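You operate a simulated robot arm through the tools that you are given. There is no shell and no other tool.

You run a simulated robot arm. Do the job below in one go: nothing can be reset, and whatever is moved stays where it is left.

## Task
The laundry in washer 1 is still sudsy. Run Rinse with Rinse+ on.
Fine: switch off at End, then open the door and leave it open.
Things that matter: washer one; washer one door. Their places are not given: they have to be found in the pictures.

It is judged by the outcome, as a careful person would: the job done as asked, and still so three seconds after it is handed in. It fails if anything else is knocked over, pushed out of place, dropped, spilled or broken.

## Robot
A 6-joint arm with a two-finger gripper, fixed in place. Base frame: the origin is on the floor under the middle of its stand, x ahead of it, y to its left, z up. Lengths are in m, angles in rad, forces in N, time in s.
It reaches about 1.298 m from its shoulder. Its first joint turns from -2.601 to 2.601 rad. Payload 1.57 kg.
Tool frame: the origin (TCP) lies between the finger pads and is the grasp point; the fingertips stand 0.021 m ahead of it; z points along the fingers, y is the line along which they close. The gripper opens to 0.07 m; its body begins 0.05 m behind the TCP.
Orientation is that of the tool frame in the base frame, as a unit quaternion [x, y, z, w]. With the fingers straight down and closing along the base's y, the tool's x points along the base's -x, its y along +y and its z along -z.

## Interface
- The arm moves only by the tool send_rows. Its argument "commands" is a list of rows, each an object (a shift or turn left out is 0, a gripper value left out holds the last) with "grip": the gripper command, from -1 (fully open) to 1 (shut), values between in proportion; "xyz": the shift along the base's x, y, z in m, a list of three; "rotation": the turn, a rotation vector about the base's x, y, z in rad, a list of three. In form: [{"grip": grip, "xyz": [x, y, z], "rotation": [wx, wy, wz]}, ...]. A call has 1 to 20 rows; each row is the pose to reach, as a shift and turn from the pose commanded when the call began. Each row takes 0.2 s and may step no farther than 0.05 m and 0.15 rad from the row before; otherwise, or with a gripper value out of range, the whole call is refused. Where a pose cannot be reached the arm comes as near as it can. A force on the tool above 90 N (or 10 N above the force at the start of the call, whichever is more), or a blocked arm, ends the call early, and 0.2 s more pass. Each finger travels about 0.1037 m/s and halts on what it meets, pressing with about 30 N; the grip force reading is that of the motor and also rises with nothing between the fingers. The clock runs only during rows and for 0.2 s after the last one: add rows that repeat a pose to give the fingers time. It gives the time, the measured TCP pose, the force on the tool (base axes), the opening and the grip force at its end, in the units of the frame above (readings bear some noise), with the torque about the TCP (base axes, N m) and any sound that the robot's microphone picked up.
- Cameras (640 x 400 px; columns grow to the right, rows downward): "scene" is fixed at [0.0499, 0.6499, 1.4236]; the picture's right is [-0.02, -1.00, 0.00], its down [-0.79, 0.02, -0.62] and it looks along [0.62, -0.01, -0.79] (base axes); focal length 319 px, centre (320, 200). "wrist" rides on the gripper at [0.079, 0.004, -0.081] in the tool frame; the picture's right is [-0.05, 1.00, 0.00], its down [-0.67, -0.04, -0.74] and it looks along [-0.74, -0.04, 0.67] (tool axes); focal length 256 px, centre (320, 200).
- snapshot(camera): a new picture of that camera. No time passes.
- lift_body(by): slides the trunk up (or, below 0, down) by that many m; the arm rides with it, the base frame stays. It gives what a move gives, with no picture.
- point_at(camera, pixels): for up to 12 pixels [column, row] of the newest picture of that camera ("zoom" is the newest enlarged one), the place [x, y, z] in the base frame of the surface seen there, good to about 0.003 m. No time passes.
- inspect(camera, box): a new picture of the part [left, top, right, bottom] of that camera's present view, enlarged. No time passes.
- sign_off(): hands the job in; it is judged then, once.

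Unless the task says otherwise, let go and move clear before handing in.

The tools are called as a command line: name --argument value ..., lists and objects as JSON in quotes. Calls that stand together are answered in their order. send_rows: Moves the arm, as the interface text tells. Its arguments: {"type":"object","properties":{"commands":{"type":"array","items":{"type":"object","properties":{"grip":{"type":"number"},"xyz":{"type":"array","items":{"type":"number"}},"rotation":{"type":"array","items":{"type":"number"}}}}}},"required":["commands"]} The other tools are called the same way: lift_body (by) moves the trunk up or down; snapshot (camera) takes a picture; point_at (camera, pixels) gives the place of the surface under pixels of a picture; inspect (camera, box) takes an enlarged picture of a part of a camera's view; sign_off () hands the job in.

At the start:

```text
t: 0.0
tcp_pos: [0.6517, 0.4277, 0.9595]
orientation: [0.0, 1.0, 0.0, 0.0]
ft_force: [-0.5, 0.9, -0.1]
ft_torque: [-0.01, -0.02, 0.02]
gripper_width: 0.0701
grasp_force: 0.1
trunk travel left (down, up): [-0.641, 0.329]
```

scene: 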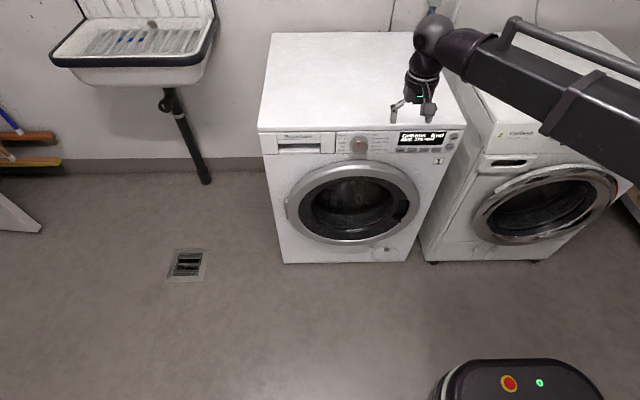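
wrist: 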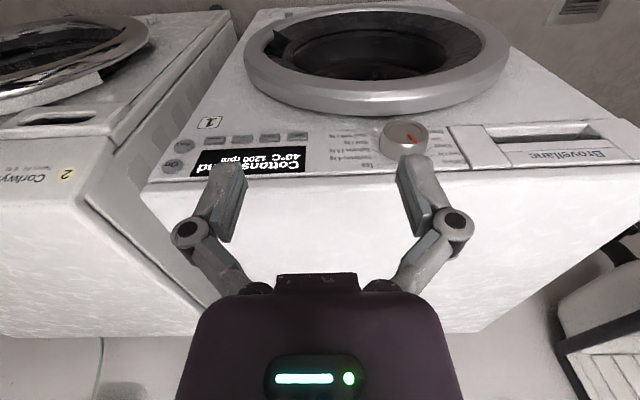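

The scene shows washer 1 (label "1" near pixel 438,160) with its dial at (359,145) and display at (422,140). I'll enlarge the panel from both cameras to read the labels.

inspect --camera "scene" --box '[260, 120, 470, 180]'

inspect --camera "wrist" --box '[150, 100, 470, 200]'

inspect --camera "scene" --box '[320, 125, 400, 175]'

inspect --camera "scene" --box '[390, 125, 470, 175]'

```text
3.05 times, centred on (365, 150) of scene
```

zoom: 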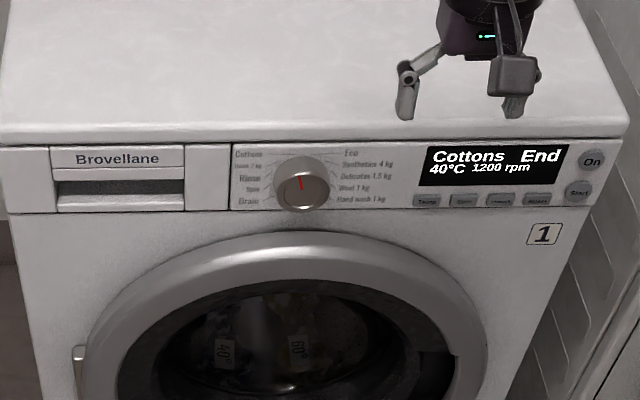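

```text
2.00 times, centred on (310, 150) of wrist
```

zoom: 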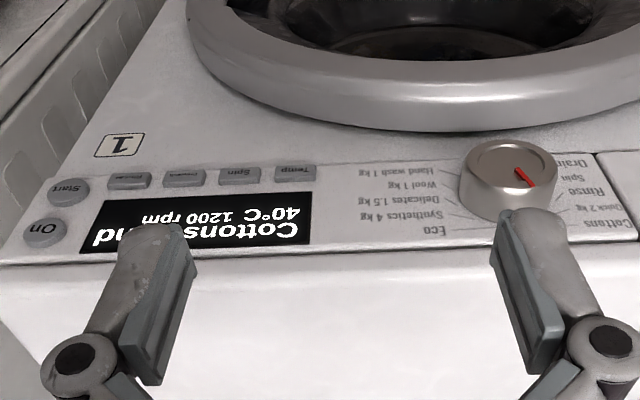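

```text
8.00 times, centred on (360, 150) of scene
```

zoom: 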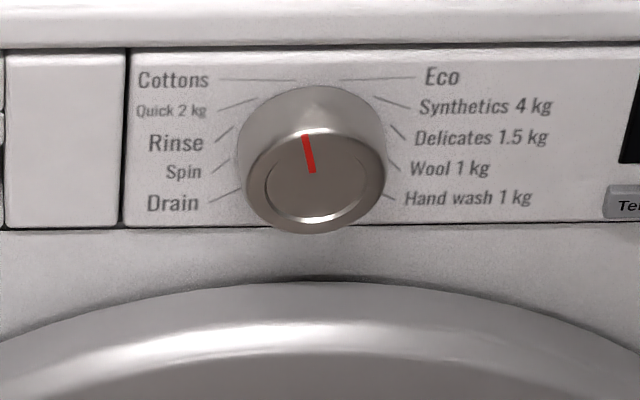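

```text
8.00 times, centred on (430, 150) of scene
```

zoom: 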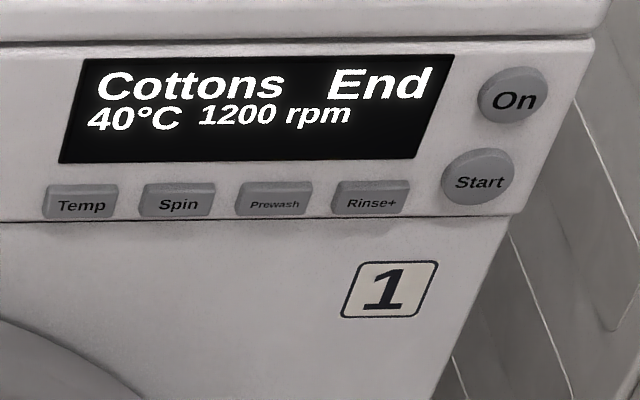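

Washer 1 reads "Cottons End 40°C 1200 rpm", and its dial points to Cottons; Rinse is two positions counterclockwise. I'll measure the buttons on the newest zoom.

point_at --camera "zoom" --pixels '[[514, 100], [480, 182], [371, 203], [274, 204], [178, 204], [80, 206], [80, 240], [450, 240], [300, 240], [60, 70], [530, 60], [300, 20]]'

point_at --camera "scene" --pixels '[[358, 149], [359, 140], [350, 150], [368, 150], [359, 153], [290, 210], [288, 205], [350, 170], [407, 200], [350, 240], [300, 200], [345, 200]]'

inspect --camera "scene" --box '[270, 150, 430, 270]'

```text
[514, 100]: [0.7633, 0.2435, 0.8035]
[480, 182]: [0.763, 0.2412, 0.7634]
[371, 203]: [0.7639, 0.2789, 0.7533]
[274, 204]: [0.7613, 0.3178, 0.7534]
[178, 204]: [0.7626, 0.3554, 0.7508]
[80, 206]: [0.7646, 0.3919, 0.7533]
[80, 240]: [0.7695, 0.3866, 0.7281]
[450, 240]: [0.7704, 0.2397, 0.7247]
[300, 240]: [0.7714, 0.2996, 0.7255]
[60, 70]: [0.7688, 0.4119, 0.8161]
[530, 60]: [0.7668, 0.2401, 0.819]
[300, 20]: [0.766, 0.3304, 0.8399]
```

```text
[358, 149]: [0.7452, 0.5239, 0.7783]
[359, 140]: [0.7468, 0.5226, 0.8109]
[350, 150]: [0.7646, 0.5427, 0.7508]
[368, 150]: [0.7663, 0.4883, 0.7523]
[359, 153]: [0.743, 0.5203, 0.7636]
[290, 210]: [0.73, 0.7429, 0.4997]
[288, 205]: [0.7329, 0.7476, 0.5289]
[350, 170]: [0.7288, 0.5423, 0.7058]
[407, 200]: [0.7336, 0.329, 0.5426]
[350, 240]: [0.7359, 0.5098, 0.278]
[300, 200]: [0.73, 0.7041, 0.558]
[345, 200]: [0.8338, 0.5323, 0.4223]
```

```text
3.33 times, centred on (350, 210) of scene
```

zoom: 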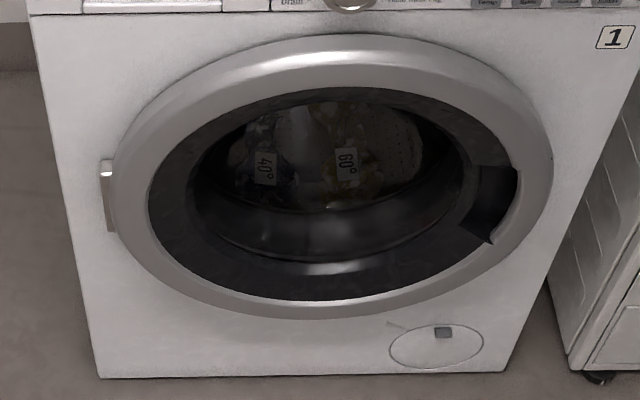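

The panel buttons are measured: On (y 0.244, z 0.803), Start (0.241, 0.763), Rinse+ (0.279, 0.753). The knob front is at about (0.743, 0.522, 0.783), and the door grip recess is on the right side at zoom (495,205). Before moving I'll measure the door and knob more closely.

point_at --camera "zoom" --pixels '[[495, 205], [490, 185], [505, 190], [480, 230], [515, 175], [520, 215], [497, 242], [550, 180], [535, 200], [470, 205], [108, 195], [590, 200]]'

inspect --camera "scene" --box '[370, 180, 434, 220]'

inspect --camera "scene" --box '[320, 125, 400, 175]'

point_at --camera "zoom" --pixels '[[295, 80], [258, 98], [231, 125], [226, 162], [240, 190], [340, 80], [375, 97], [392, 125], [386, 198], [313, 188], [268, 180], [360, 180]]'

```text
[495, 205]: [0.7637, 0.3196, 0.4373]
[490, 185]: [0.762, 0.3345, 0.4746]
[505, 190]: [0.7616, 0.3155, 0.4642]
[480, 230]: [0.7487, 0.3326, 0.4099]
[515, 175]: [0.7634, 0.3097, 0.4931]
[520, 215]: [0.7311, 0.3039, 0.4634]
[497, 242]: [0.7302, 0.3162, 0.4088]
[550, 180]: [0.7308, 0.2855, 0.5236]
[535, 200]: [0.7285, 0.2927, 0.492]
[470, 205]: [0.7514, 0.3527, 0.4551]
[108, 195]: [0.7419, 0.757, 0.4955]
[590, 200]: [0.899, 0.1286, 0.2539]
```

```text
10.00 times, centred on (402, 200) of scene
```

zoom: 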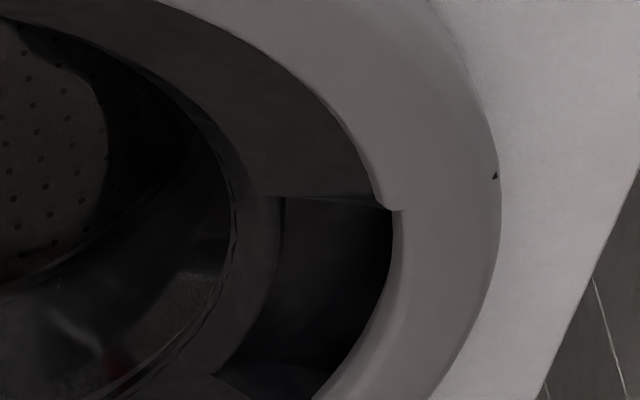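

```text
8.00 times, centred on (360, 150) of scene
```

zoom: 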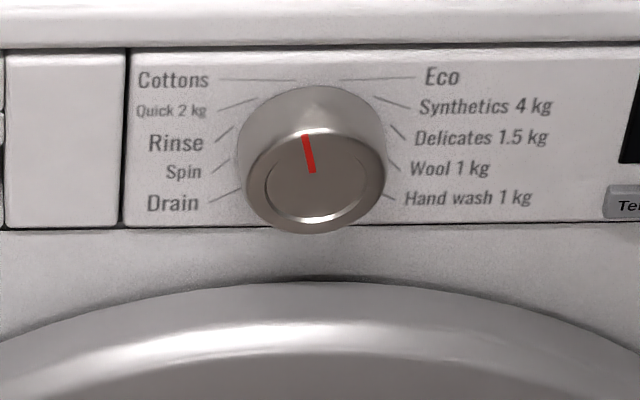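

```text
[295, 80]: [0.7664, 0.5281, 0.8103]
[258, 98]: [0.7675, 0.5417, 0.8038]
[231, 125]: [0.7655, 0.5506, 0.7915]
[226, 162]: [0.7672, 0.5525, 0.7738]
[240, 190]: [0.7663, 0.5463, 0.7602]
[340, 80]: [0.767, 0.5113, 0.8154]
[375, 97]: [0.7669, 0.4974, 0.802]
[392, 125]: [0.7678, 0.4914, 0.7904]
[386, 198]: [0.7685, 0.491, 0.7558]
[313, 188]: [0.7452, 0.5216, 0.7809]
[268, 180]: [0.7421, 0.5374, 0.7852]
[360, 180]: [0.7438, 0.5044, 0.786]
```

The knob is about 50 mm wide, centred at y≈0.521, z≈0.782, and the label lines are roughly 30° apart, so Rinse is about 60° counterclockwise. I'll turn the gripper to face +x while backing off from the washer.

send_rows --commands '[{"xyz": [-0.015, 0.005, 0], "rotation": [0, -0.14, 0]}, {"xyz": [-0.03, 0.01, 0], "rotation": [0, -0.28, 0]}, {"xyz": [-0.045, 0.015, 0], "rotation": [0, -0.42, 0]}, {"xyz": [-0.06, 0.02, 0], "rotation": [0, -0.56, 0]}, {"xyz": [-0.075, 0.025, 0], "rotation": [0, -0.7, 0]}, {"xyz": [-0.09, 0.03, 0], "rotation": [0, -0.84, 0]}]'

snapshot --camera "scene"

```text
t: 1.4
tcp_pos: [0.5597, 0.4577, 1.0227]
orientation: [0.0, 0.913, 0.001, 0.408]
ft_force: [-0.7, -0.4, 0.2]
ft_torque: [0.0, -0.02, -0.01]
gripper_width: 0.0702
grasp_force: 0.0
out of reach, approached as far as the arm can: row 2, 3, 4, 5, 6
trunk travel left (down, up): [-0.641, 0.329]
```

```text
taken
```

scene: 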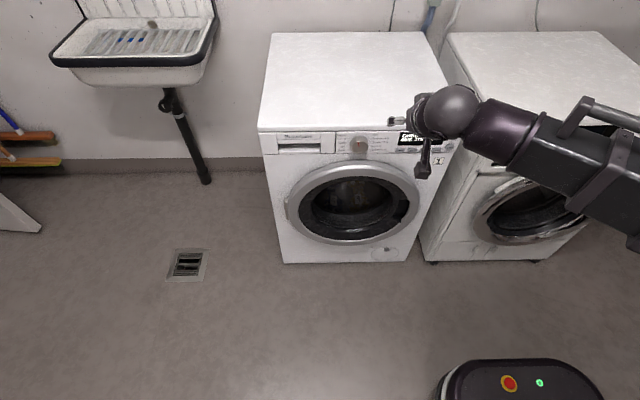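

Rows 2–6 were limited in reach: the TCP rose to z=1.02, so the trunk is too high for this wrist pose. The arm is well in front of the washers (TCP x=0.56), so I'll lower the trunk in steps.

lift_body --by -0.15

snapshot --camera "scene"

snapshot --camera "wrist"

```text
t: 3.1
tcp_pos: [0.5607, 0.4567, 0.8724]
orientation: [-0.001, 0.913, 0.001, 0.408]
ft_force: [-0.8, 0.6, -0.3]
ft_torque: [0.0, -0.03, -0.04]
gripper_width: 0.07
grasp_force: 0.2
trunk travel left (down, up): [-0.491, 0.479]
```

```text
taken
```

scene: 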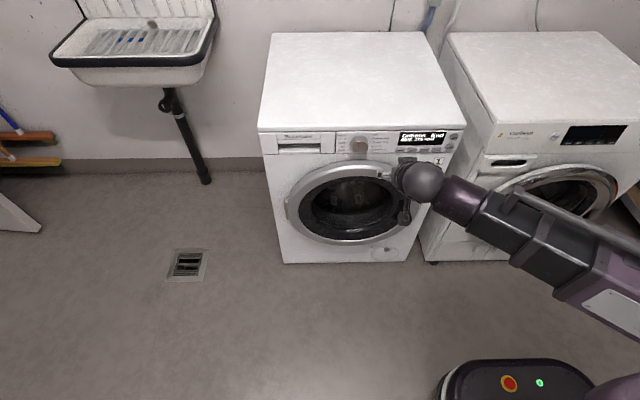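

```text
taken
```

wrist: 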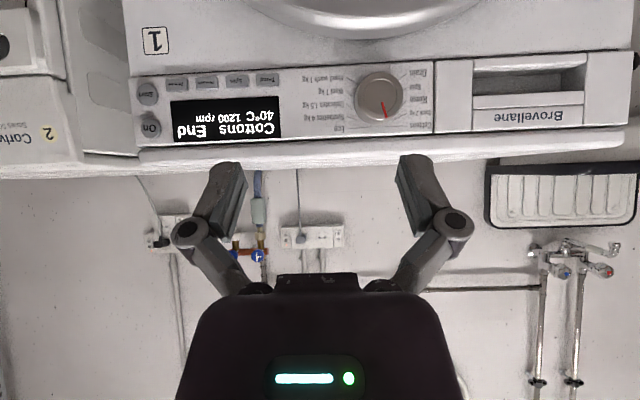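

The display and dial are now clear of the arm, and the TCP is at (0.56, 0.457, 0.872). I'll finish the rotation to horizontal in small steps.

send_rows --commands '[{"xyz": [0, 0, 0], "rotation": [0, -0.14, 0]}, {"xyz": [0, 0, 0], "rotation": [0, -0.28, 0]}, {"xyz": [0, 0, 0], "rotation": [0, -0.42, 0]}, {"xyz": [0, 0, 0], "rotation": [0, -0.56, 0]}, {"xyz": [0, 0, 0], "rotation": [0, -0.7308, 0]}]'

```text
refused: row 5 steps farther than a row can; nothing moved
```

The call was refused because the last row turned more than 0.15 rad; nothing moved. I'll resend it with an extra row.

send_rows --commands '[{"xyz": [0, 0, 0], "rotation": [0, -0.14, 0]}, {"xyz": [0, 0, 0], "rotation": [0, -0.28, 0]}, {"xyz": [0, 0, 0], "rotation": [0, -0.42, 0]}, {"xyz": [0, 0, 0], "rotation": [0, -0.56, 0]}, {"xyz": [0, 0, 0], "rotation": [0, -0.65, 0]}, {"xyz": [0, 0, 0], "rotation": [0, -0.7308, 0]}]'

snapshot --camera "scene"

snapshot --camera "wrist"

```text
t: 4.5
tcp_pos: [0.5643, 0.4567, 0.9938]
orientation: [0.001, 0.707, -0.001, 0.707]
ft_force: [0.3, 0.2, 0.1]
ft_torque: [0.04, -0.02, 0.0]
gripper_width: 0.0701
grasp_force: 0.1
out of reach, approached as far as the arm can: row 1, 2, 3, 4, 5, 6
trunk travel left (down, up): [-0.491, 0.479]
```

```text
taken
```

scene: 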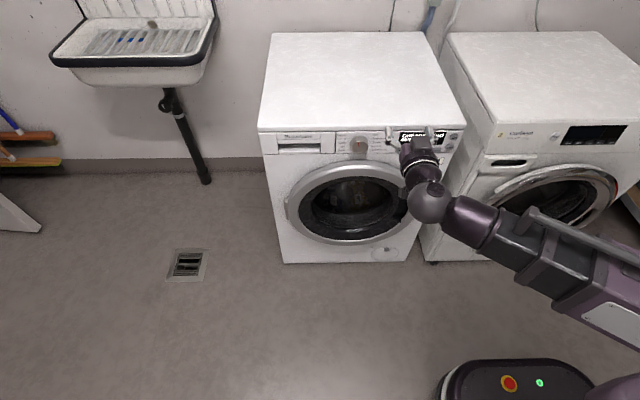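

```text
taken
```

wrist: 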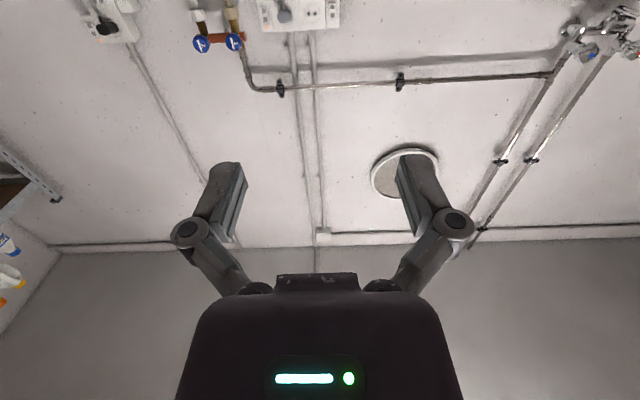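

The gripper now points along +x (orientation reached) but sits at z=0.994, while the knob is at z=0.782. I'll lower the trunk by about 0.2, with the TCP still 0.17 m in front of the panel.

lift_body --by -0.21

snapshot --camera "scene"

snapshot --camera "wrist"

```text
t: 6.8
tcp_pos: [0.5635, 0.4561, 0.7854]
orientation: [0.0, 0.708, 0.001, 0.706]
ft_force: [-0.1, -0.9, 0.0]
ft_torque: [-0.01, -0.03, 0.0]
gripper_width: 0.0701
grasp_force: 0.0
trunk travel left (down, up): [-0.281, 0.689]
```

```text
taken
```

scene: 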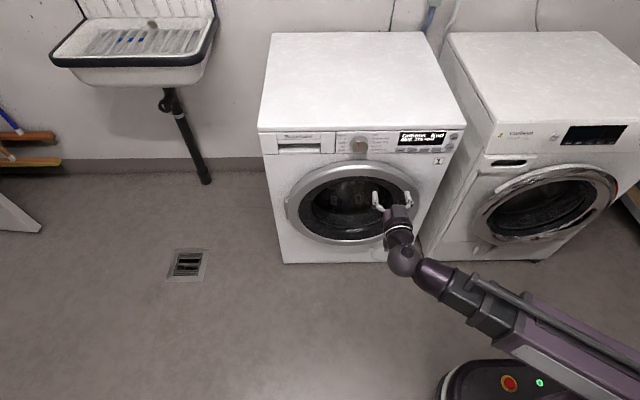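

```text
taken
```

wrist: 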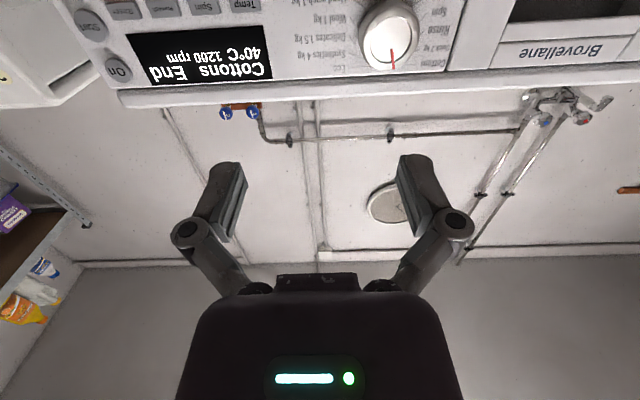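

Both cameras now see the panel, and the TCP is at (0.5635, 0.456, 0.785). I'll line up in front of the knob with a 30° clockwise pre-roll, so the 60° counterclockwise turn is centred.

send_rows --commands '[{"grip": -1, "xyz": [0.01, 0.016, -0.001], "rotation": [0.13, 0, 0]}, {"xyz": [0.03, 0.033, -0.002], "rotation": [0.26, 0, 0]}, {"xyz": [0.055, 0.049, -0.003], "rotation": [0.39, 0, 0]}, {"xyz": [0.08, 0.065, -0.0034], "rotation": [0.52, 0, 0]}, {"xyz": [0.1, 0.065, -0.0034], "rotation": [0.52, 0, 0]}]'

snapshot --camera "scene"

snapshot --camera "wrist"

```text
t: 8.0
tcp_pos: [0.6643, 0.5223, 0.7853]
orientation: [0.183, 0.685, 0.183, 0.681]
ft_force: [-0.9, -0.1, -0.6]
ft_torque: [-0.01, -0.01, 0.02]
gripper_width: 0.0698
grasp_force: 0.1
out of reach, approached as far as the arm can: row 3, 4, 5
trunk travel left (down, up): [-0.281, 0.689]
```

```text
taken
```

scene: 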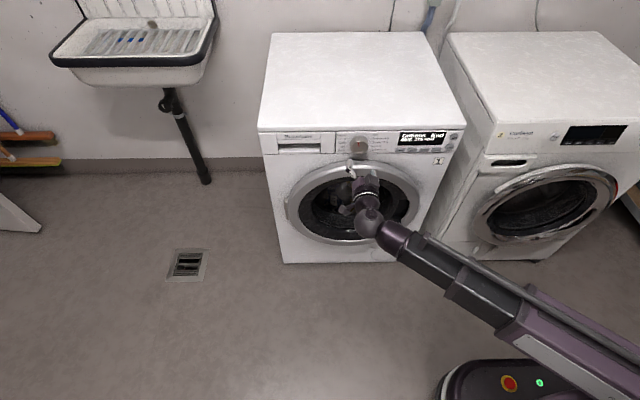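

```text
taken
```

wrist: 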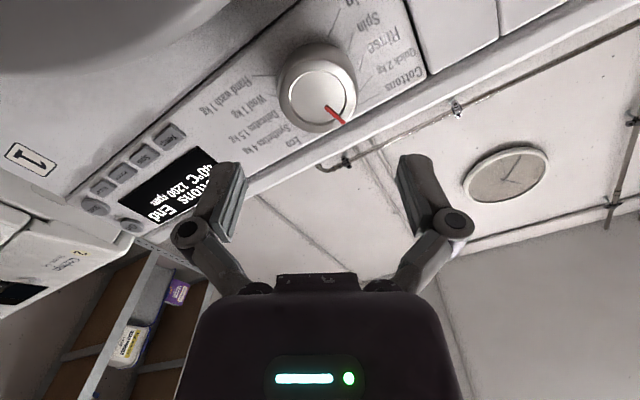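

The reach limit leaves the TCP about 3 mm high (z 0.785), and the knob sits between the fingers in the wrist view (316,85). I'll lower the trunk for more reach margin and then raise the TCP back.

lift_body --by -0.08

send_rows --commands '[{"grip": -1, "xyz": [0, 0, 0.03]}, {"xyz": [0, 0, 0.06]}, {"xyz": [0, 0, 0.077]}]'

snapshot --camera "wrist"

snapshot --camera "scene"

```text
t: 9.2
tcp_pos: [0.6645, 0.5236, 0.7052]
orientation: [0.182, 0.685, 0.182, 0.682]
ft_force: [0.2, 1.0, 0.3]
ft_torque: [-0.02, 0.03, -0.04]
gripper_width: 0.0699
grasp_force: 0.1
trunk travel left (down, up): [-0.201, 0.769]
```

```text
t: 10.0
tcp_pos: [0.6636, 0.5226, 0.7041]
orientation: [0.182, 0.685, 0.182, 0.682]
ft_force: [0.7, -0.2, -0.6]
ft_torque: [0.01, 0.03, 0.0]
gripper_width: 0.07
grasp_force: 0.0
out of reach, approached as far as the arm can: row 1, 2, 3
trunk travel left (down, up): [-0.201, 0.769]
```

```text
taken
```

wrist: 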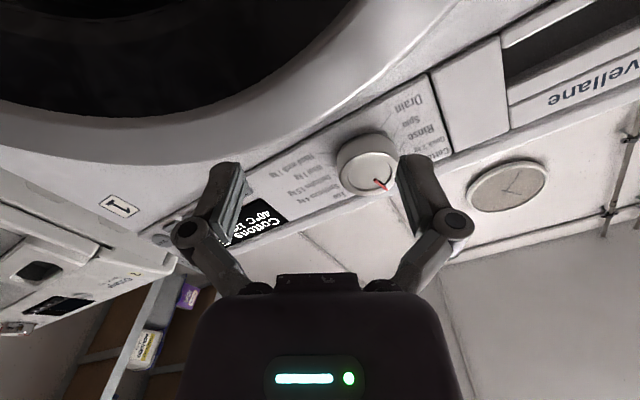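

```text
taken
```

scene: 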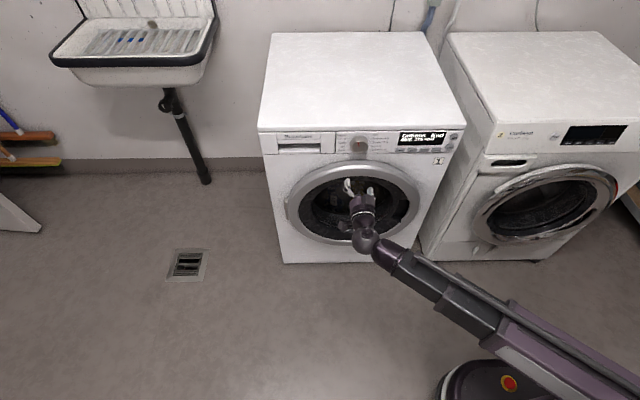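

Raising the TCP was refused as out of reach (z stayed 0.704), so a joint limit is in play. I'll measure the arm's wrist ball (365,240) and forearm line (430,275)–(620,380) to understand the geometry.

point_at --camera "scene" --pixels '[[365, 240], [363, 205], [385, 255], [410, 268], [450, 288], [490, 310], [530, 330], [570, 350], [600, 365], [635, 385], [510, 384], [480, 380]]'

```text
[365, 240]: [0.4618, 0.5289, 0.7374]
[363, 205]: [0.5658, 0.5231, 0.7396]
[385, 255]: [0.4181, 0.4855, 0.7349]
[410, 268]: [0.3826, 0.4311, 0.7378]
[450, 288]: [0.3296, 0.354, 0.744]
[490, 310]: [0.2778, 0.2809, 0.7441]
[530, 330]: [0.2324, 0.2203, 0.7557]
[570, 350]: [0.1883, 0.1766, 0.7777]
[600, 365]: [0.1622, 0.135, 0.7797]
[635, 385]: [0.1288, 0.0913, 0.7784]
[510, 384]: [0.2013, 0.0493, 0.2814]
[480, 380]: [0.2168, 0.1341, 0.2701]
```

The wrist ball is near (0.46, 0.53, 0.69) and the forearm is almost level, so the limit seems to come from the wrist roll rather than distance. I'll undo the pre-roll and test whether the TCP can then rise.

send_rows --commands '[{"grip": -1, "xyz": [-0.02, 0, 0], "rotation": [-0.13, 0, 0]}, {"xyz": [-0.03, 0, 0], "rotation": [-0.26, 0, 0]}, {"xyz": [-0.03, 0, 0], "rotation": [-0.39, 0, 0]}, {"xyz": [-0.03, 0, 0], "rotation": [-0.52, 0, 0]}]'

send_rows --commands '[{"grip": -1, "xyz": [0, 0, 0.02]}, {"xyz": [0, 0, 0.04]}]'

```text
t: 11.0
tcp_pos: [0.6332, 0.5224, 0.7039]
orientation: [0.0, 0.709, -0.001, 0.705]
ft_force: [-0.5, 0.6, 0.2]
ft_torque: [-0.02, -0.01, -0.01]
gripper_width: 0.0701
grasp_force: 0.1
trunk travel left (down, up): [-0.201, 0.769]
```

```text
t: 11.6
tcp_pos: [0.6337, 0.5208, 0.7043]
orientation: [0.0, 0.709, 0.0, 0.706]
ft_force: [-0.3, -0.3, -0.3]
ft_torque: [-0.01, 0.02, 0.01]
gripper_width: 0.07
grasp_force: 0.0
out of reach, approached as far as the arm can: row 1, 2
trunk travel left (down, up): [-0.201, 0.769]
```

The roll came back fine, but +0.04 in z did nothing. I'll test whether the commanded pose simply lags the actual one by asking for a larger rise; it is free space here (TCP x=0.633).

send_rows --commands '[{"grip": -1, "xyz": [0, 0, 0.04]}, {"xyz": [0, 0, 0.08]}, {"xyz": [0, 0, 0.12]}, {"xyz": [0, 0, 0.15]}]'

snapshot --camera "scene"

```text
t: 12.6
tcp_pos: [0.6336, 0.5222, 0.7045]
orientation: [0.0, 0.708, 0.0, 0.706]
ft_force: [-0.6, -1.0, -0.5]
ft_torque: [-0.02, -0.02, -0.02]
gripper_width: 0.0698
grasp_force: 0.1
out of reach, approached as far as the arm can: row 1, 2, 3, 4
trunk travel left (down, up): [-0.201, 0.769]
```

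```text
taken
```

scene: 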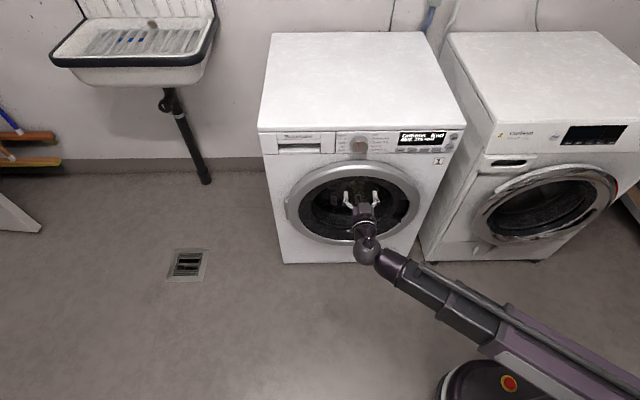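

Everything now fits: the arm keeps the wrist height fixed to the trunk, while x, y and all rotations move freely. Height must come from lift_body, so I'll lift 0.078 to put the TCP at the knob's z=0.782.

lift_body --by 0.078

send_rows --commands '[{"grip": -1, "xyz": [0.01, 0, 0], "rotation": [0.13, 0, 0]}, {"xyz": [0.02, -0.001, 0], "rotation": [0.26, 0, 0]}, {"xyz": [0.03, -0.002, 0], "rotation": [0.39, 0, 0]}, {"xyz": [0.04, -0.002, 0], "rotation": [0.5236, 0, 0]}, {"xyz": [0.045, -0.002, 0], "rotation": [0.5236, 0, 0]}]'

snapshot --camera "wrist"

inspect --camera "scene" --box '[310, 125, 410, 195]'

```text
t: 13.7
tcp_pos: [0.6339, 0.5216, 0.7831]
orientation: [0.0, 0.709, 0.0, 0.705]
ft_force: [0.2, 0.0, -0.2]
ft_torque: [-0.01, 0.0, 0.01]
gripper_width: 0.0697
grasp_force: 0.1
trunk travel left (down, up): [-0.279, 0.691]
```

```text
t: 14.9
tcp_pos: [0.6786, 0.5203, 0.7829]
orientation: [0.185, 0.684, 0.183, 0.682]
ft_force: [0.4, 0.5, 0.2]
ft_torque: [0.01, 0.0, 0.03]
gripper_width: 0.0702
grasp_force: 0.0
trunk travel left (down, up): [-0.279, 0.691]
```

```text
taken
```

wrist: 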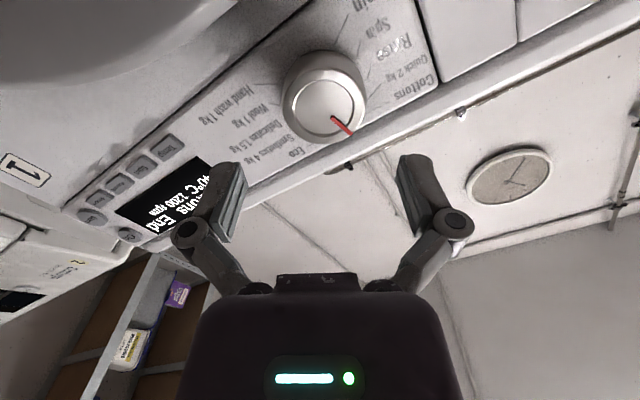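

```text
5.71 times, centred on (360, 160) of scene
```

zoom: 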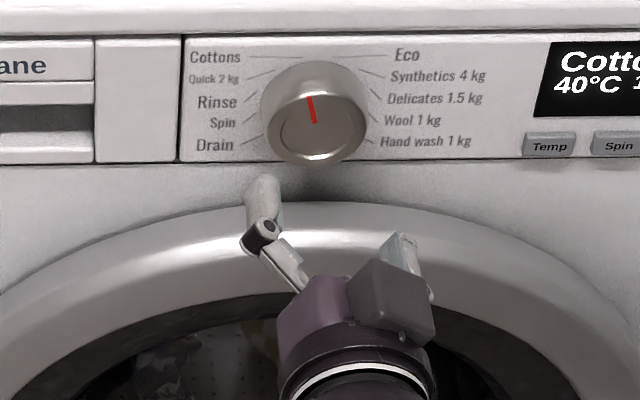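

TCP is at (0.6786, 0.520, 0.783), rolled 30°, and knob and fingers look centred. I'll advance 0.035 m so the tips are just short of the knob face, then check.

send_rows --commands '[{"grip": -1, "xyz": [0.02, 0, 0]}, {"xyz": [0.035, 0, 0]}]'

snapshot --camera "wrist"

inspect --camera "scene" --box '[320, 125, 400, 175]'

```text
t: 15.5
tcp_pos: [0.7136, 0.5192, 0.7834]
orientation: [0.182, 0.684, 0.183, 0.682]
ft_force: [0.4, -0.2, -0.7]
ft_torque: [-0.02, -0.02, 0.01]
gripper_width: 0.0702
grasp_force: 0.1
trunk travel left (down, up): [-0.279, 0.691]
```

```text
taken
```

wrist: 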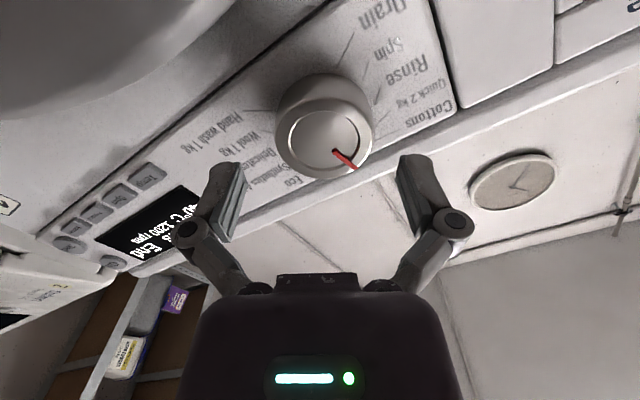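

```text
8.00 times, centred on (360, 150) of scene
```

zoom: 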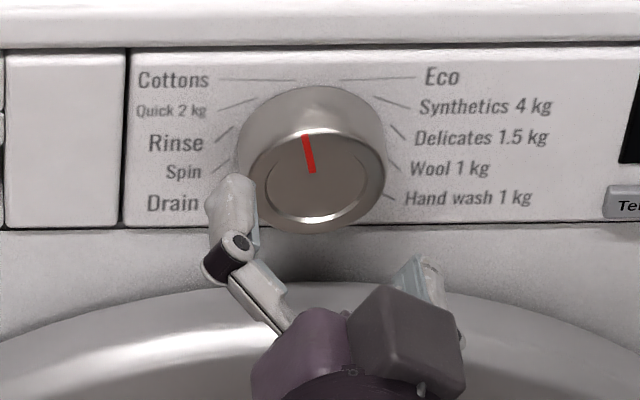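

Fingers straddle the knob evenly (wrist view: knob centre column ~324, fingers at 225 and 415). I'll go in another 0.024 m so the tips stay about 7 mm off the panel.

send_rows --commands '[{"grip": -1, "xyz": [0.012, 0, 0]}, {"xyz": [0.024, 0, 0]}]'

snapshot --camera "wrist"

inspect --camera "scene" --box '[320, 125, 400, 175]'

```text
t: 16.1
tcp_pos: [0.7377, 0.5196, 0.7828]
orientation: [0.183, 0.684, 0.184, 0.682]
ft_force: [0.3, 0.0, -1.3]
ft_torque: [-0.03, 0.02, 0.0]
gripper_width: 0.0703
grasp_force: 0.1
trunk travel left (down, up): [-0.279, 0.691]
```

```text
taken
```

wrist: 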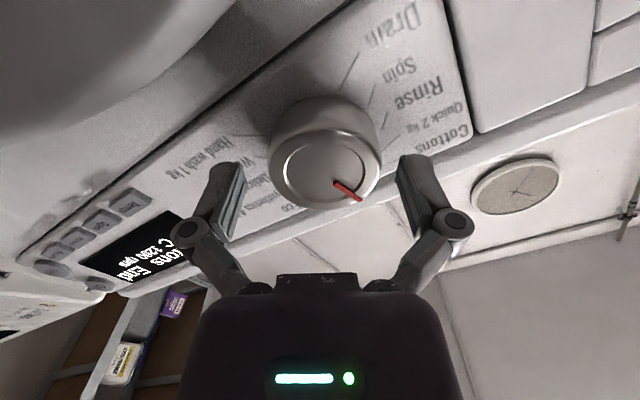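

```text
8.00 times, centred on (360, 150) of scene
```

zoom: 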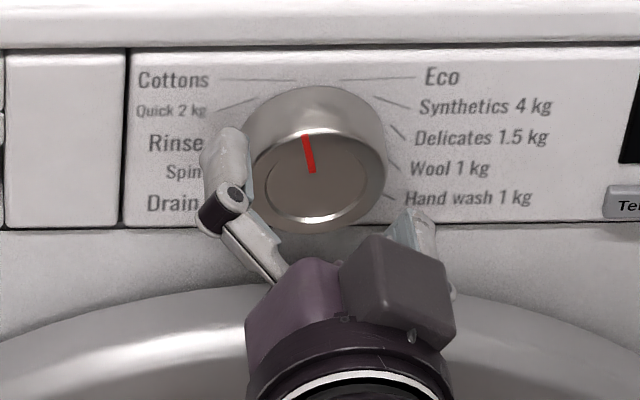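

The tips are around the knob with about 10 mm to spare each side and no contact force. Closing on it now.

send_rows --commands '[{"grip": 0.2}, {"grip": 0.2}, {"grip": 0.2}]'

inspect --camera "scene" --box '[320, 125, 400, 175]'

```text
t: 16.9
tcp_pos: [0.7365, 0.521, 0.7836]
orientation: [0.18, 0.684, 0.185, 0.682]
ft_force: [-6.0, 16.4, 9.8]
ft_torque: [-0.04, 0.3, 0.87]
gripper_width: 0.0515
grasp_force: 31.7
trunk travel left (down, up): [-0.279, 0.691]
```

```text
8.00 times, centred on (360, 150) of scene
```

zoom: 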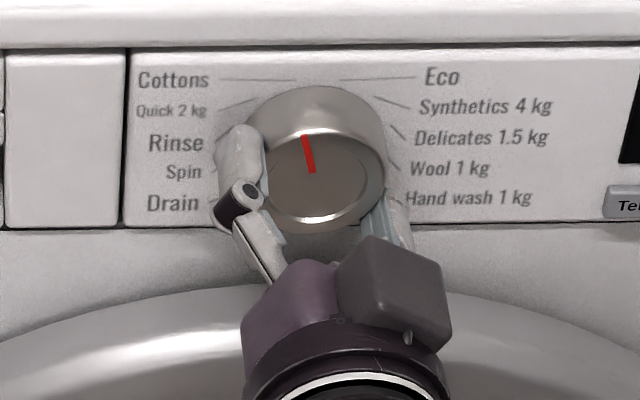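

The knob is gripped (width 51.5 mm, force about 32 N) with a small side load, so I'll add a 1 mm relief. I'll turn 30° counterclockwise first and read the display.

send_rows --commands '[{"grip": 0.2, "xyz": [0, 0.001, 0], "rotation": [-0.1, 0, 0]}, {"xyz": [0, 0.001, 0], "rotation": [-0.2, 0, 0]}, {"xyz": [0, 0.001, 0], "rotation": [-0.3, 0, 0]}, {"xyz": [0, 0.001, 0], "rotation": [-0.4, 0, 0]}, {"xyz": [0, 0.001, 0], "rotation": [-0.5236, 0, 0]}]'

inspect --camera "scene" --box '[320, 125, 400, 175]'

inspect --camera "scene" --box '[390, 125, 470, 175]'

```text
t: 18.1
tcp_pos: [0.7367, 0.5207, 0.7828]
orientation: [-0.001, 0.708, -0.001, 0.706]
ft_force: [-10.8, 10.2, 4.2]
ft_torque: [0.02, 0.13, 0.5]
gripper_width: 0.0519
grasp_force: 32.0
trunk travel left (down, up): [-0.279, 0.691]
```

```text
8.00 times, centred on (360, 150) of scene
```

zoom: 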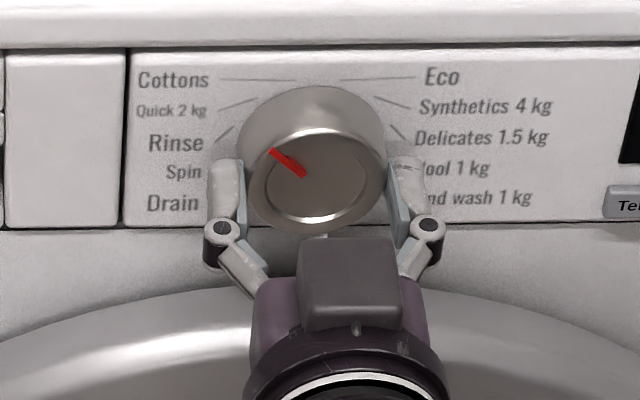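

```text
8.00 times, centred on (430, 150) of scene
```

zoom: 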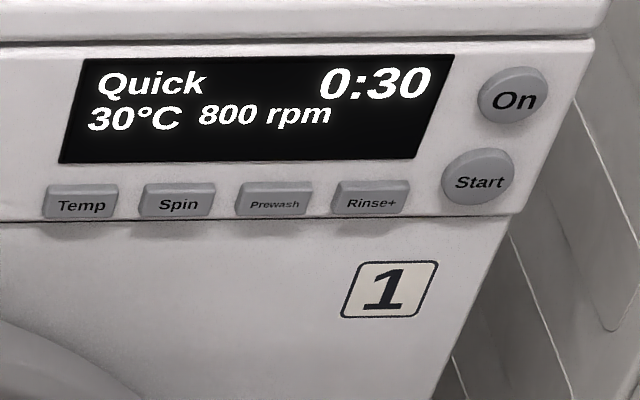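

The display now reads "Quick 0:30" and the pointer is at Quick, so one detent is 30°. I'll turn another 30° to Rinse.

send_rows --commands '[{"grip": 0.2, "xyz": [-0.001, 0.001, 0], "rotation": [-0.1, 0, 0]}, {"xyz": [-0.001, 0.001, 0], "rotation": [-0.2, 0, 0]}, {"xyz": [-0.001, 0.001, 0], "rotation": [-0.3, 0, 0]}, {"xyz": [-0.001, 0.001, 0], "rotation": [-0.4, 0, 0]}, {"xyz": [-0.001, 0.001, 0], "rotation": [-0.5236, 0, 0]}]'

inspect --camera "scene" --box '[320, 125, 400, 175]'

inspect --camera "scene" --box '[390, 125, 470, 175]'

```text
t: 19.3
tcp_pos: [0.7368, 0.5196, 0.7833]
orientation: [-0.182, 0.684, -0.185, 0.682]
ft_force: [0.1, -8.7, 3.2]
ft_torque: [0.03, -0.73, 0.1]
gripper_width: 0.0519
grasp_force: 31.9
trunk travel left (down, up): [-0.279, 0.691]
```

```text
8.00 times, centred on (360, 150) of scene
```

zoom: 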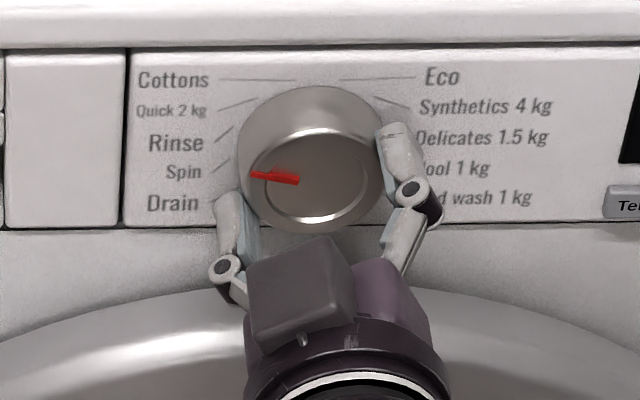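

```text
8.00 times, centred on (430, 150) of scene
```

zoom: 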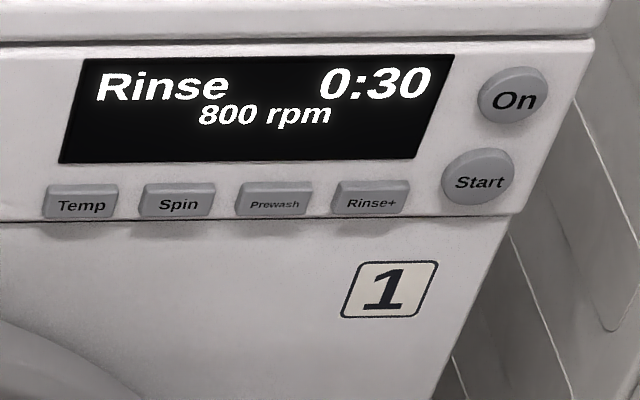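

The display shows "Rinse 0:30 800 rpm". I'll open the fingers, back straight out, undo the roll, and shut the gripper for button pressing.

send_rows --commands '[{"grip": -1}, {"grip": -1}, {"grip": -1, "xyz": [-0.02, 0, 0]}, {"xyz": [-0.05, 0, 0]}, {"xyz": [-0.09, 0, 0]}]'

send_rows --commands '[{"grip": 1, "xyz": [0, -0.04, 0], "rotation": [0.13, 0, 0]}, {"xyz": [0, -0.08, 0], "rotation": [0.26, 0, 0]}, {"xyz": [0, -0.12, 0], "rotation": [0.39, 0, 0]}, {"xyz": [0, -0.16, 0], "rotation": [0.5236, 0, 0]}, {"xyz": [0, -0.2, 0], "rotation": [0.5236, 0, 0]}, {"xyz": [0, -0.24, 0], "rotation": [0.5236, 0, 0]}, {"xyz": [0, -0.24, 0], "rotation": [0.5236, 0, 0]}]'

snapshot --camera "wrist"

snapshot --camera "scene"

```text
t: 20.5
tcp_pos: [0.6468, 0.5207, 0.7818]
orientation: [-0.181, 0.684, -0.184, 0.682]
ft_force: [-0.5, -0.6, 0.1]
ft_torque: [0.04, -0.01, -0.03]
gripper_width: 0.0701
grasp_force: 0.1
trunk travel left (down, up): [-0.279, 0.691]
```

```text
t: 22.1
tcp_pos: [0.6463, 0.2823, 0.7829]
orientation: [0.0, 0.708, 0.0, 0.706]
ft_force: [-0.6, 0.0, 0.4]
ft_torque: [-0.01, 0.0, 0.02]
gripper_width: 0.0
grasp_force: 28.5
trunk travel left (down, up): [-0.279, 0.691]
```

```text
taken
```

wrist: 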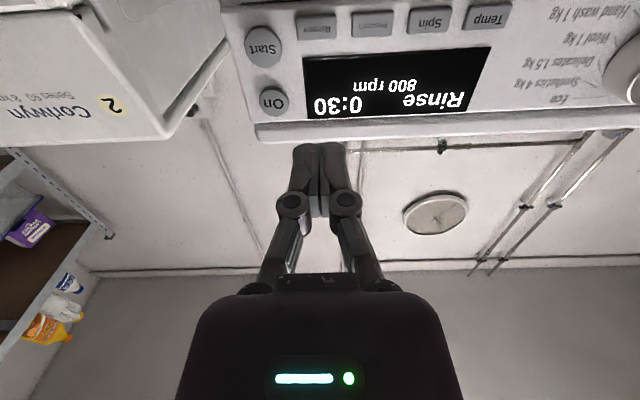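

```text
taken
```

scene: 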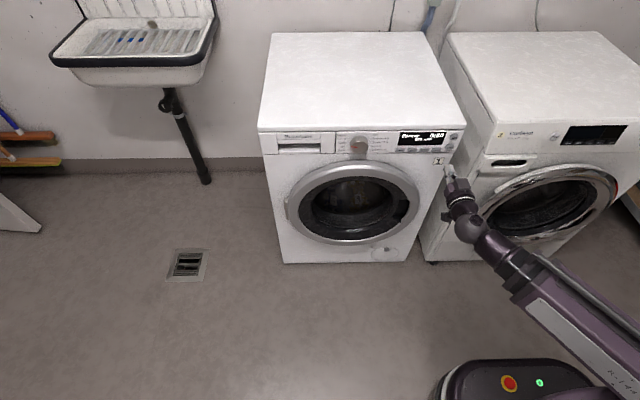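

The gripper is shut and level at (0.646, 0.282, 0.783). Rinse+ is at (0.764, 0.279, 0.753), so I'll lower the trunk 0.030 and move to just short of it.

lift_body --by -0.03

send_rows --commands '[{"grip": 1, "xyz": [0.03, -0.002, 0]}, {"xyz": [0.06, -0.002, 0]}, {"xyz": [0.085, -0.002, 0]}]'

snapshot --camera "wrist"

inspect --camera "scene" --box '[390, 125, 470, 175]'

```text
t: 22.9
tcp_pos: [0.647, 0.2818, 0.7524]
orientation: [0.0, 0.708, 0.0, 0.706]
ft_force: [0.4, -0.2, -1.1]
ft_torque: [-0.02, 0.0, 0.03]
gripper_width: 0.0
grasp_force: 28.3
trunk travel left (down, up): [-0.249, 0.721]
```

```text
t: 23.7
tcp_pos: [0.7312, 0.281, 0.7528]
orientation: [0.0, 0.709, 0.0, 0.705]
ft_force: [-0.3, 0.1, -0.3]
ft_torque: [0.0, 0.01, -0.03]
gripper_width: 0.0003
grasp_force: 28.9
trunk travel left (down, up): [-0.249, 0.721]
```

```text
taken
```

wrist: 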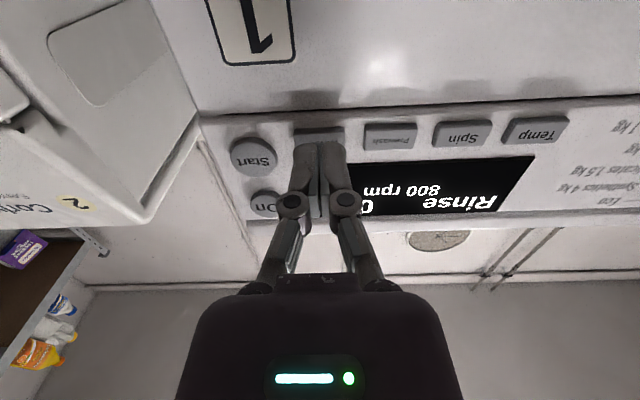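

```text
8.00 times, centred on (430, 150) of scene
```

zoom: 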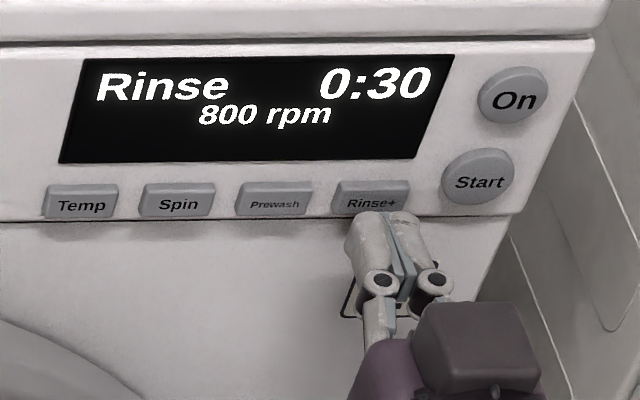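

The tips sit just in front of Rinse+ (zoom 371,198) with no force. I'll press in small steps to about 4 mm past the button face and back off in the same call.

send_rows --commands '[{"grip": 1, "xyz": [0.008, -0.001, 0]}, {"xyz": [0.012, -0.001, 0]}, {"xyz": [0.0145, -0.001, 0]}, {"xyz": [0.005, -0.001, 0]}, {"xyz": [-0.01, -0.001, 0]}]'

inspect --camera "scene" --box '[390, 125, 470, 175]'

```text
t: 24.9
tcp_pos: [0.7213, 0.2781, 0.753]
orientation: [0.0, 0.708, 0.0, 0.706]
ft_force: [-0.7, 0.8, -0.1]
ft_torque: [-0.01, -0.01, 0.01]
gripper_width: 0.0001
grasp_force: 28.8
trunk travel left (down, up): [-0.249, 0.721]
heard: click
```

```text
8.00 times, centred on (430, 150) of scene
```

zoom: 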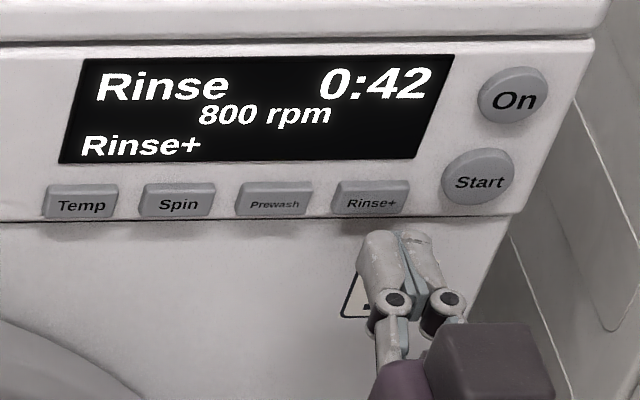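

A click was heard and the display shows "Rinse 0:42 800 rpm Rinse+". Before going to Start I'll check how close washer 2's front comes to the gripper's path.

snapshot --camera "scene"

point_at --camera "scene" --pixels '[[495, 135], [480, 165], [505, 162], [520, 140], [490, 205], [560, 170], [460, 137], [462, 125], [610, 195], [540, 180], [475, 145], [520, 240]]'

lift_body --by 0.011

```text
taken
```

scene: 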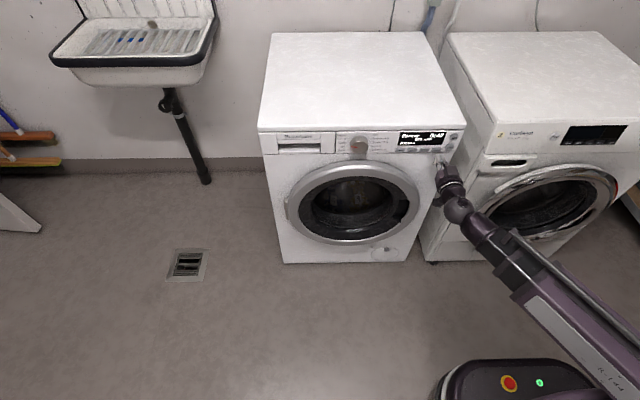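

```text
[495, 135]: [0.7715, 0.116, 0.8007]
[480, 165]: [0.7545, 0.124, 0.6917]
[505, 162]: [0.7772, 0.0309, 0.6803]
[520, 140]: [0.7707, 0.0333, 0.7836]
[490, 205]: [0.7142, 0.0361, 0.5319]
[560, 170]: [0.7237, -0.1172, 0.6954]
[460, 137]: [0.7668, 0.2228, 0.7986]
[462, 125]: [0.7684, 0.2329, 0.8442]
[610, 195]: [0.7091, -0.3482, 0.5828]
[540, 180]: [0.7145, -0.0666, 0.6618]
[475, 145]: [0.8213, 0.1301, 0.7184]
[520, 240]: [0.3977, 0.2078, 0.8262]
```

```text
t: 25.5
tcp_pos: [0.7216, 0.2793, 0.7644]
orientation: [0.0, 0.708, 0.0, 0.706]
ft_force: [0.0, 0.1, -0.4]
ft_torque: [0.0, 0.01, 0.04]
gripper_width: 0.0002
grasp_force: 28.8
trunk travel left (down, up): [-0.26, 0.71]
```

Washer 2 starts at y≈0.12 and stays at x≥0.71, well clear. Now I'll slide over to Start (y 0.241, z 0.764), then press it.

send_rows --commands '[{"grip": 1, "xyz": [-0.005, -0.02, 0]}, {"xyz": [0, -0.038, 0]}, {"xyz": [0.01, -0.038, 0]}]'

snapshot --camera "wrist"

inspect --camera "scene" --box '[390, 125, 470, 175]'

```text
t: 26.3
tcp_pos: [0.7307, 0.24, 0.7639]
orientation: [-0.001, 0.708, 0.001, 0.706]
ft_force: [0.6, 0.9, 0.2]
ft_torque: [-0.03, 0.0, -0.01]
gripper_width: 0.0
grasp_force: 28.7
trunk travel left (down, up): [-0.26, 0.71]
```

```text
taken
```

wrist: 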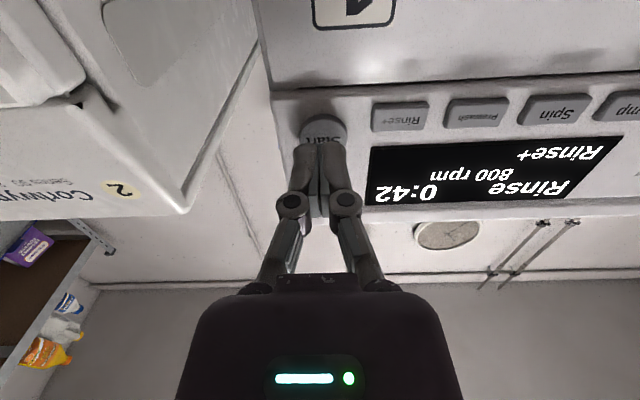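

```text
8.00 times, centred on (430, 150) of scene
```

zoom: 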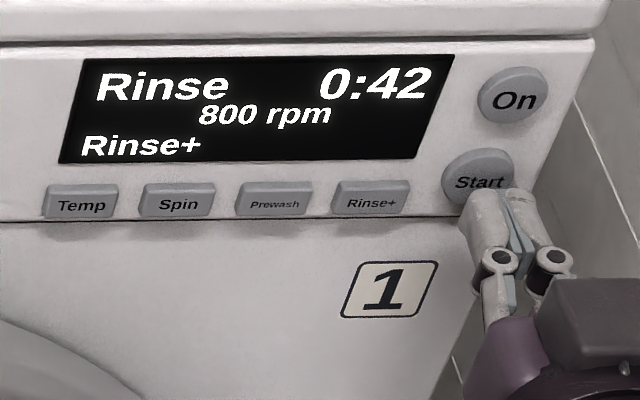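

The fingertips are in front of Start (wrist view 323,130). I'll press it the same way and back off.

send_rows --commands '[{"grip": 1, "xyz": [0.008, 0.001, 0]}, {"xyz": [0.012, 0.001, 0]}, {"xyz": [0.0145, 0.001, 0]}, {"xyz": [0.005, 0.001, 0]}, {"xyz": [-0.015, 0.001, 0]}]'

inspect --camera "scene" --box '[390, 125, 470, 175]'

```text
t: 27.5
tcp_pos: [0.7167, 0.2425, 0.7639]
orientation: [0.0, 0.708, 0.0, 0.706]
ft_force: [0.4, -0.2, 0.3]
ft_torque: [0.02, -0.02, -0.02]
gripper_width: 0.0
grasp_force: 29.0
trunk travel left (down, up): [-0.26, 0.71]
heard: click
```

```text
8.00 times, centred on (430, 150) of scene
```

zoom: 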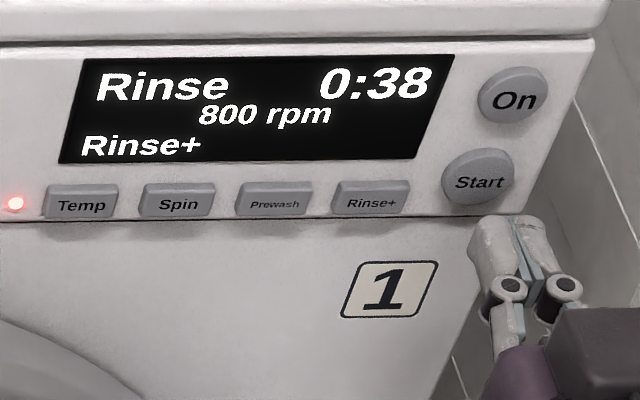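

The cycle is running: the display is at 0:38 and a red lamp is lit at zoom (15,204). While it counts down I'll back off slightly and raise to the On button's height (z 0.8035).

send_rows --commands '[{"grip": 1, "xyz": [-0.02, 0.001, 0]}]'

lift_body --by 0.0395

inspect --camera "scene" --box '[390, 125, 470, 175]'

```text
t: 27.9
tcp_pos: [0.6968, 0.2436, 0.7643]
orientation: [0.0, 0.708, 0.0, 0.706]
ft_force: [-0.1, -0.7, -0.9]
ft_torque: [0.02, 0.01, 0.0]
gripper_width: 0.0
grasp_force: 28.3
trunk travel left (down, up): [-0.26, 0.71]
```

```text
t: 28.7
tcp_pos: [0.6972, 0.2434, 0.8036]
orientation: [0.001, 0.708, 0.0, 0.706]
ft_force: [-0.4, 0.6, 0.1]
ft_torque: [-0.03, 0.01, -0.01]
gripper_width: 0.0002
grasp_force: 28.5
trunk travel left (down, up): [-0.299, 0.671]
```

```text
8.00 times, centred on (430, 150) of scene
```

zoom: 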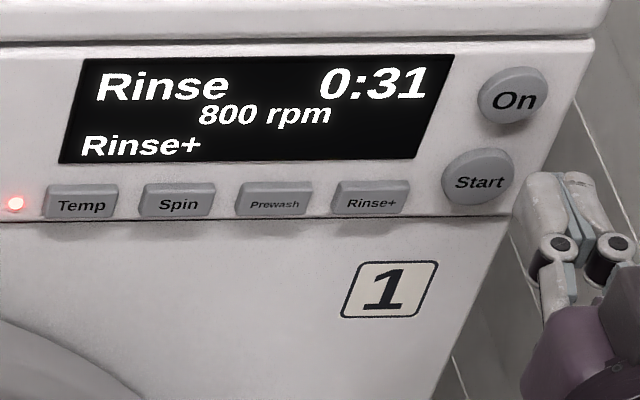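

It counts about 6 minutes per second (0:31 now). I'll wait in place for roughly 4 s.

send_rows --commands '[{"grip": 1}, {"grip": 1}, {"grip": 1}, {"grip": 1}, {"grip": 1}, {"grip": 1}, {"grip": 1}, {"grip": 1}, {"grip": 1}, {"grip": 1}, {"grip": 1}, {"grip": 1}, {"grip": 1}, {"grip": 1}, {"grip": 1}, {"grip": 1}, {"grip": 1}, {"grip": 1}, {"grip": 1}, {"grip": 1}]'

inspect --camera "scene" --box '[390, 125, 470, 175]'

```text
t: 32.9
tcp_pos: [0.6965, 0.243, 0.8031]
orientation: [0.0, 0.708, 0.0, 0.706]
ft_force: [0.0, -0.9, 1.0]
ft_torque: [-0.02, 0.03, 0.0]
gripper_width: 0.0
grasp_force: 28.6
trunk travel left (down, up): [-0.299, 0.671]
```

```text
8.00 times, centred on (430, 150) of scene
```

zoom: 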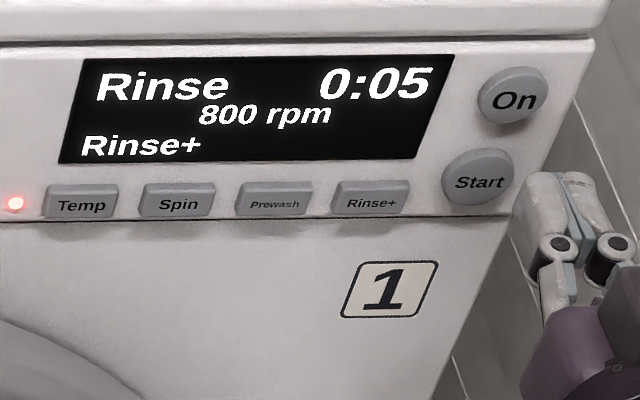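

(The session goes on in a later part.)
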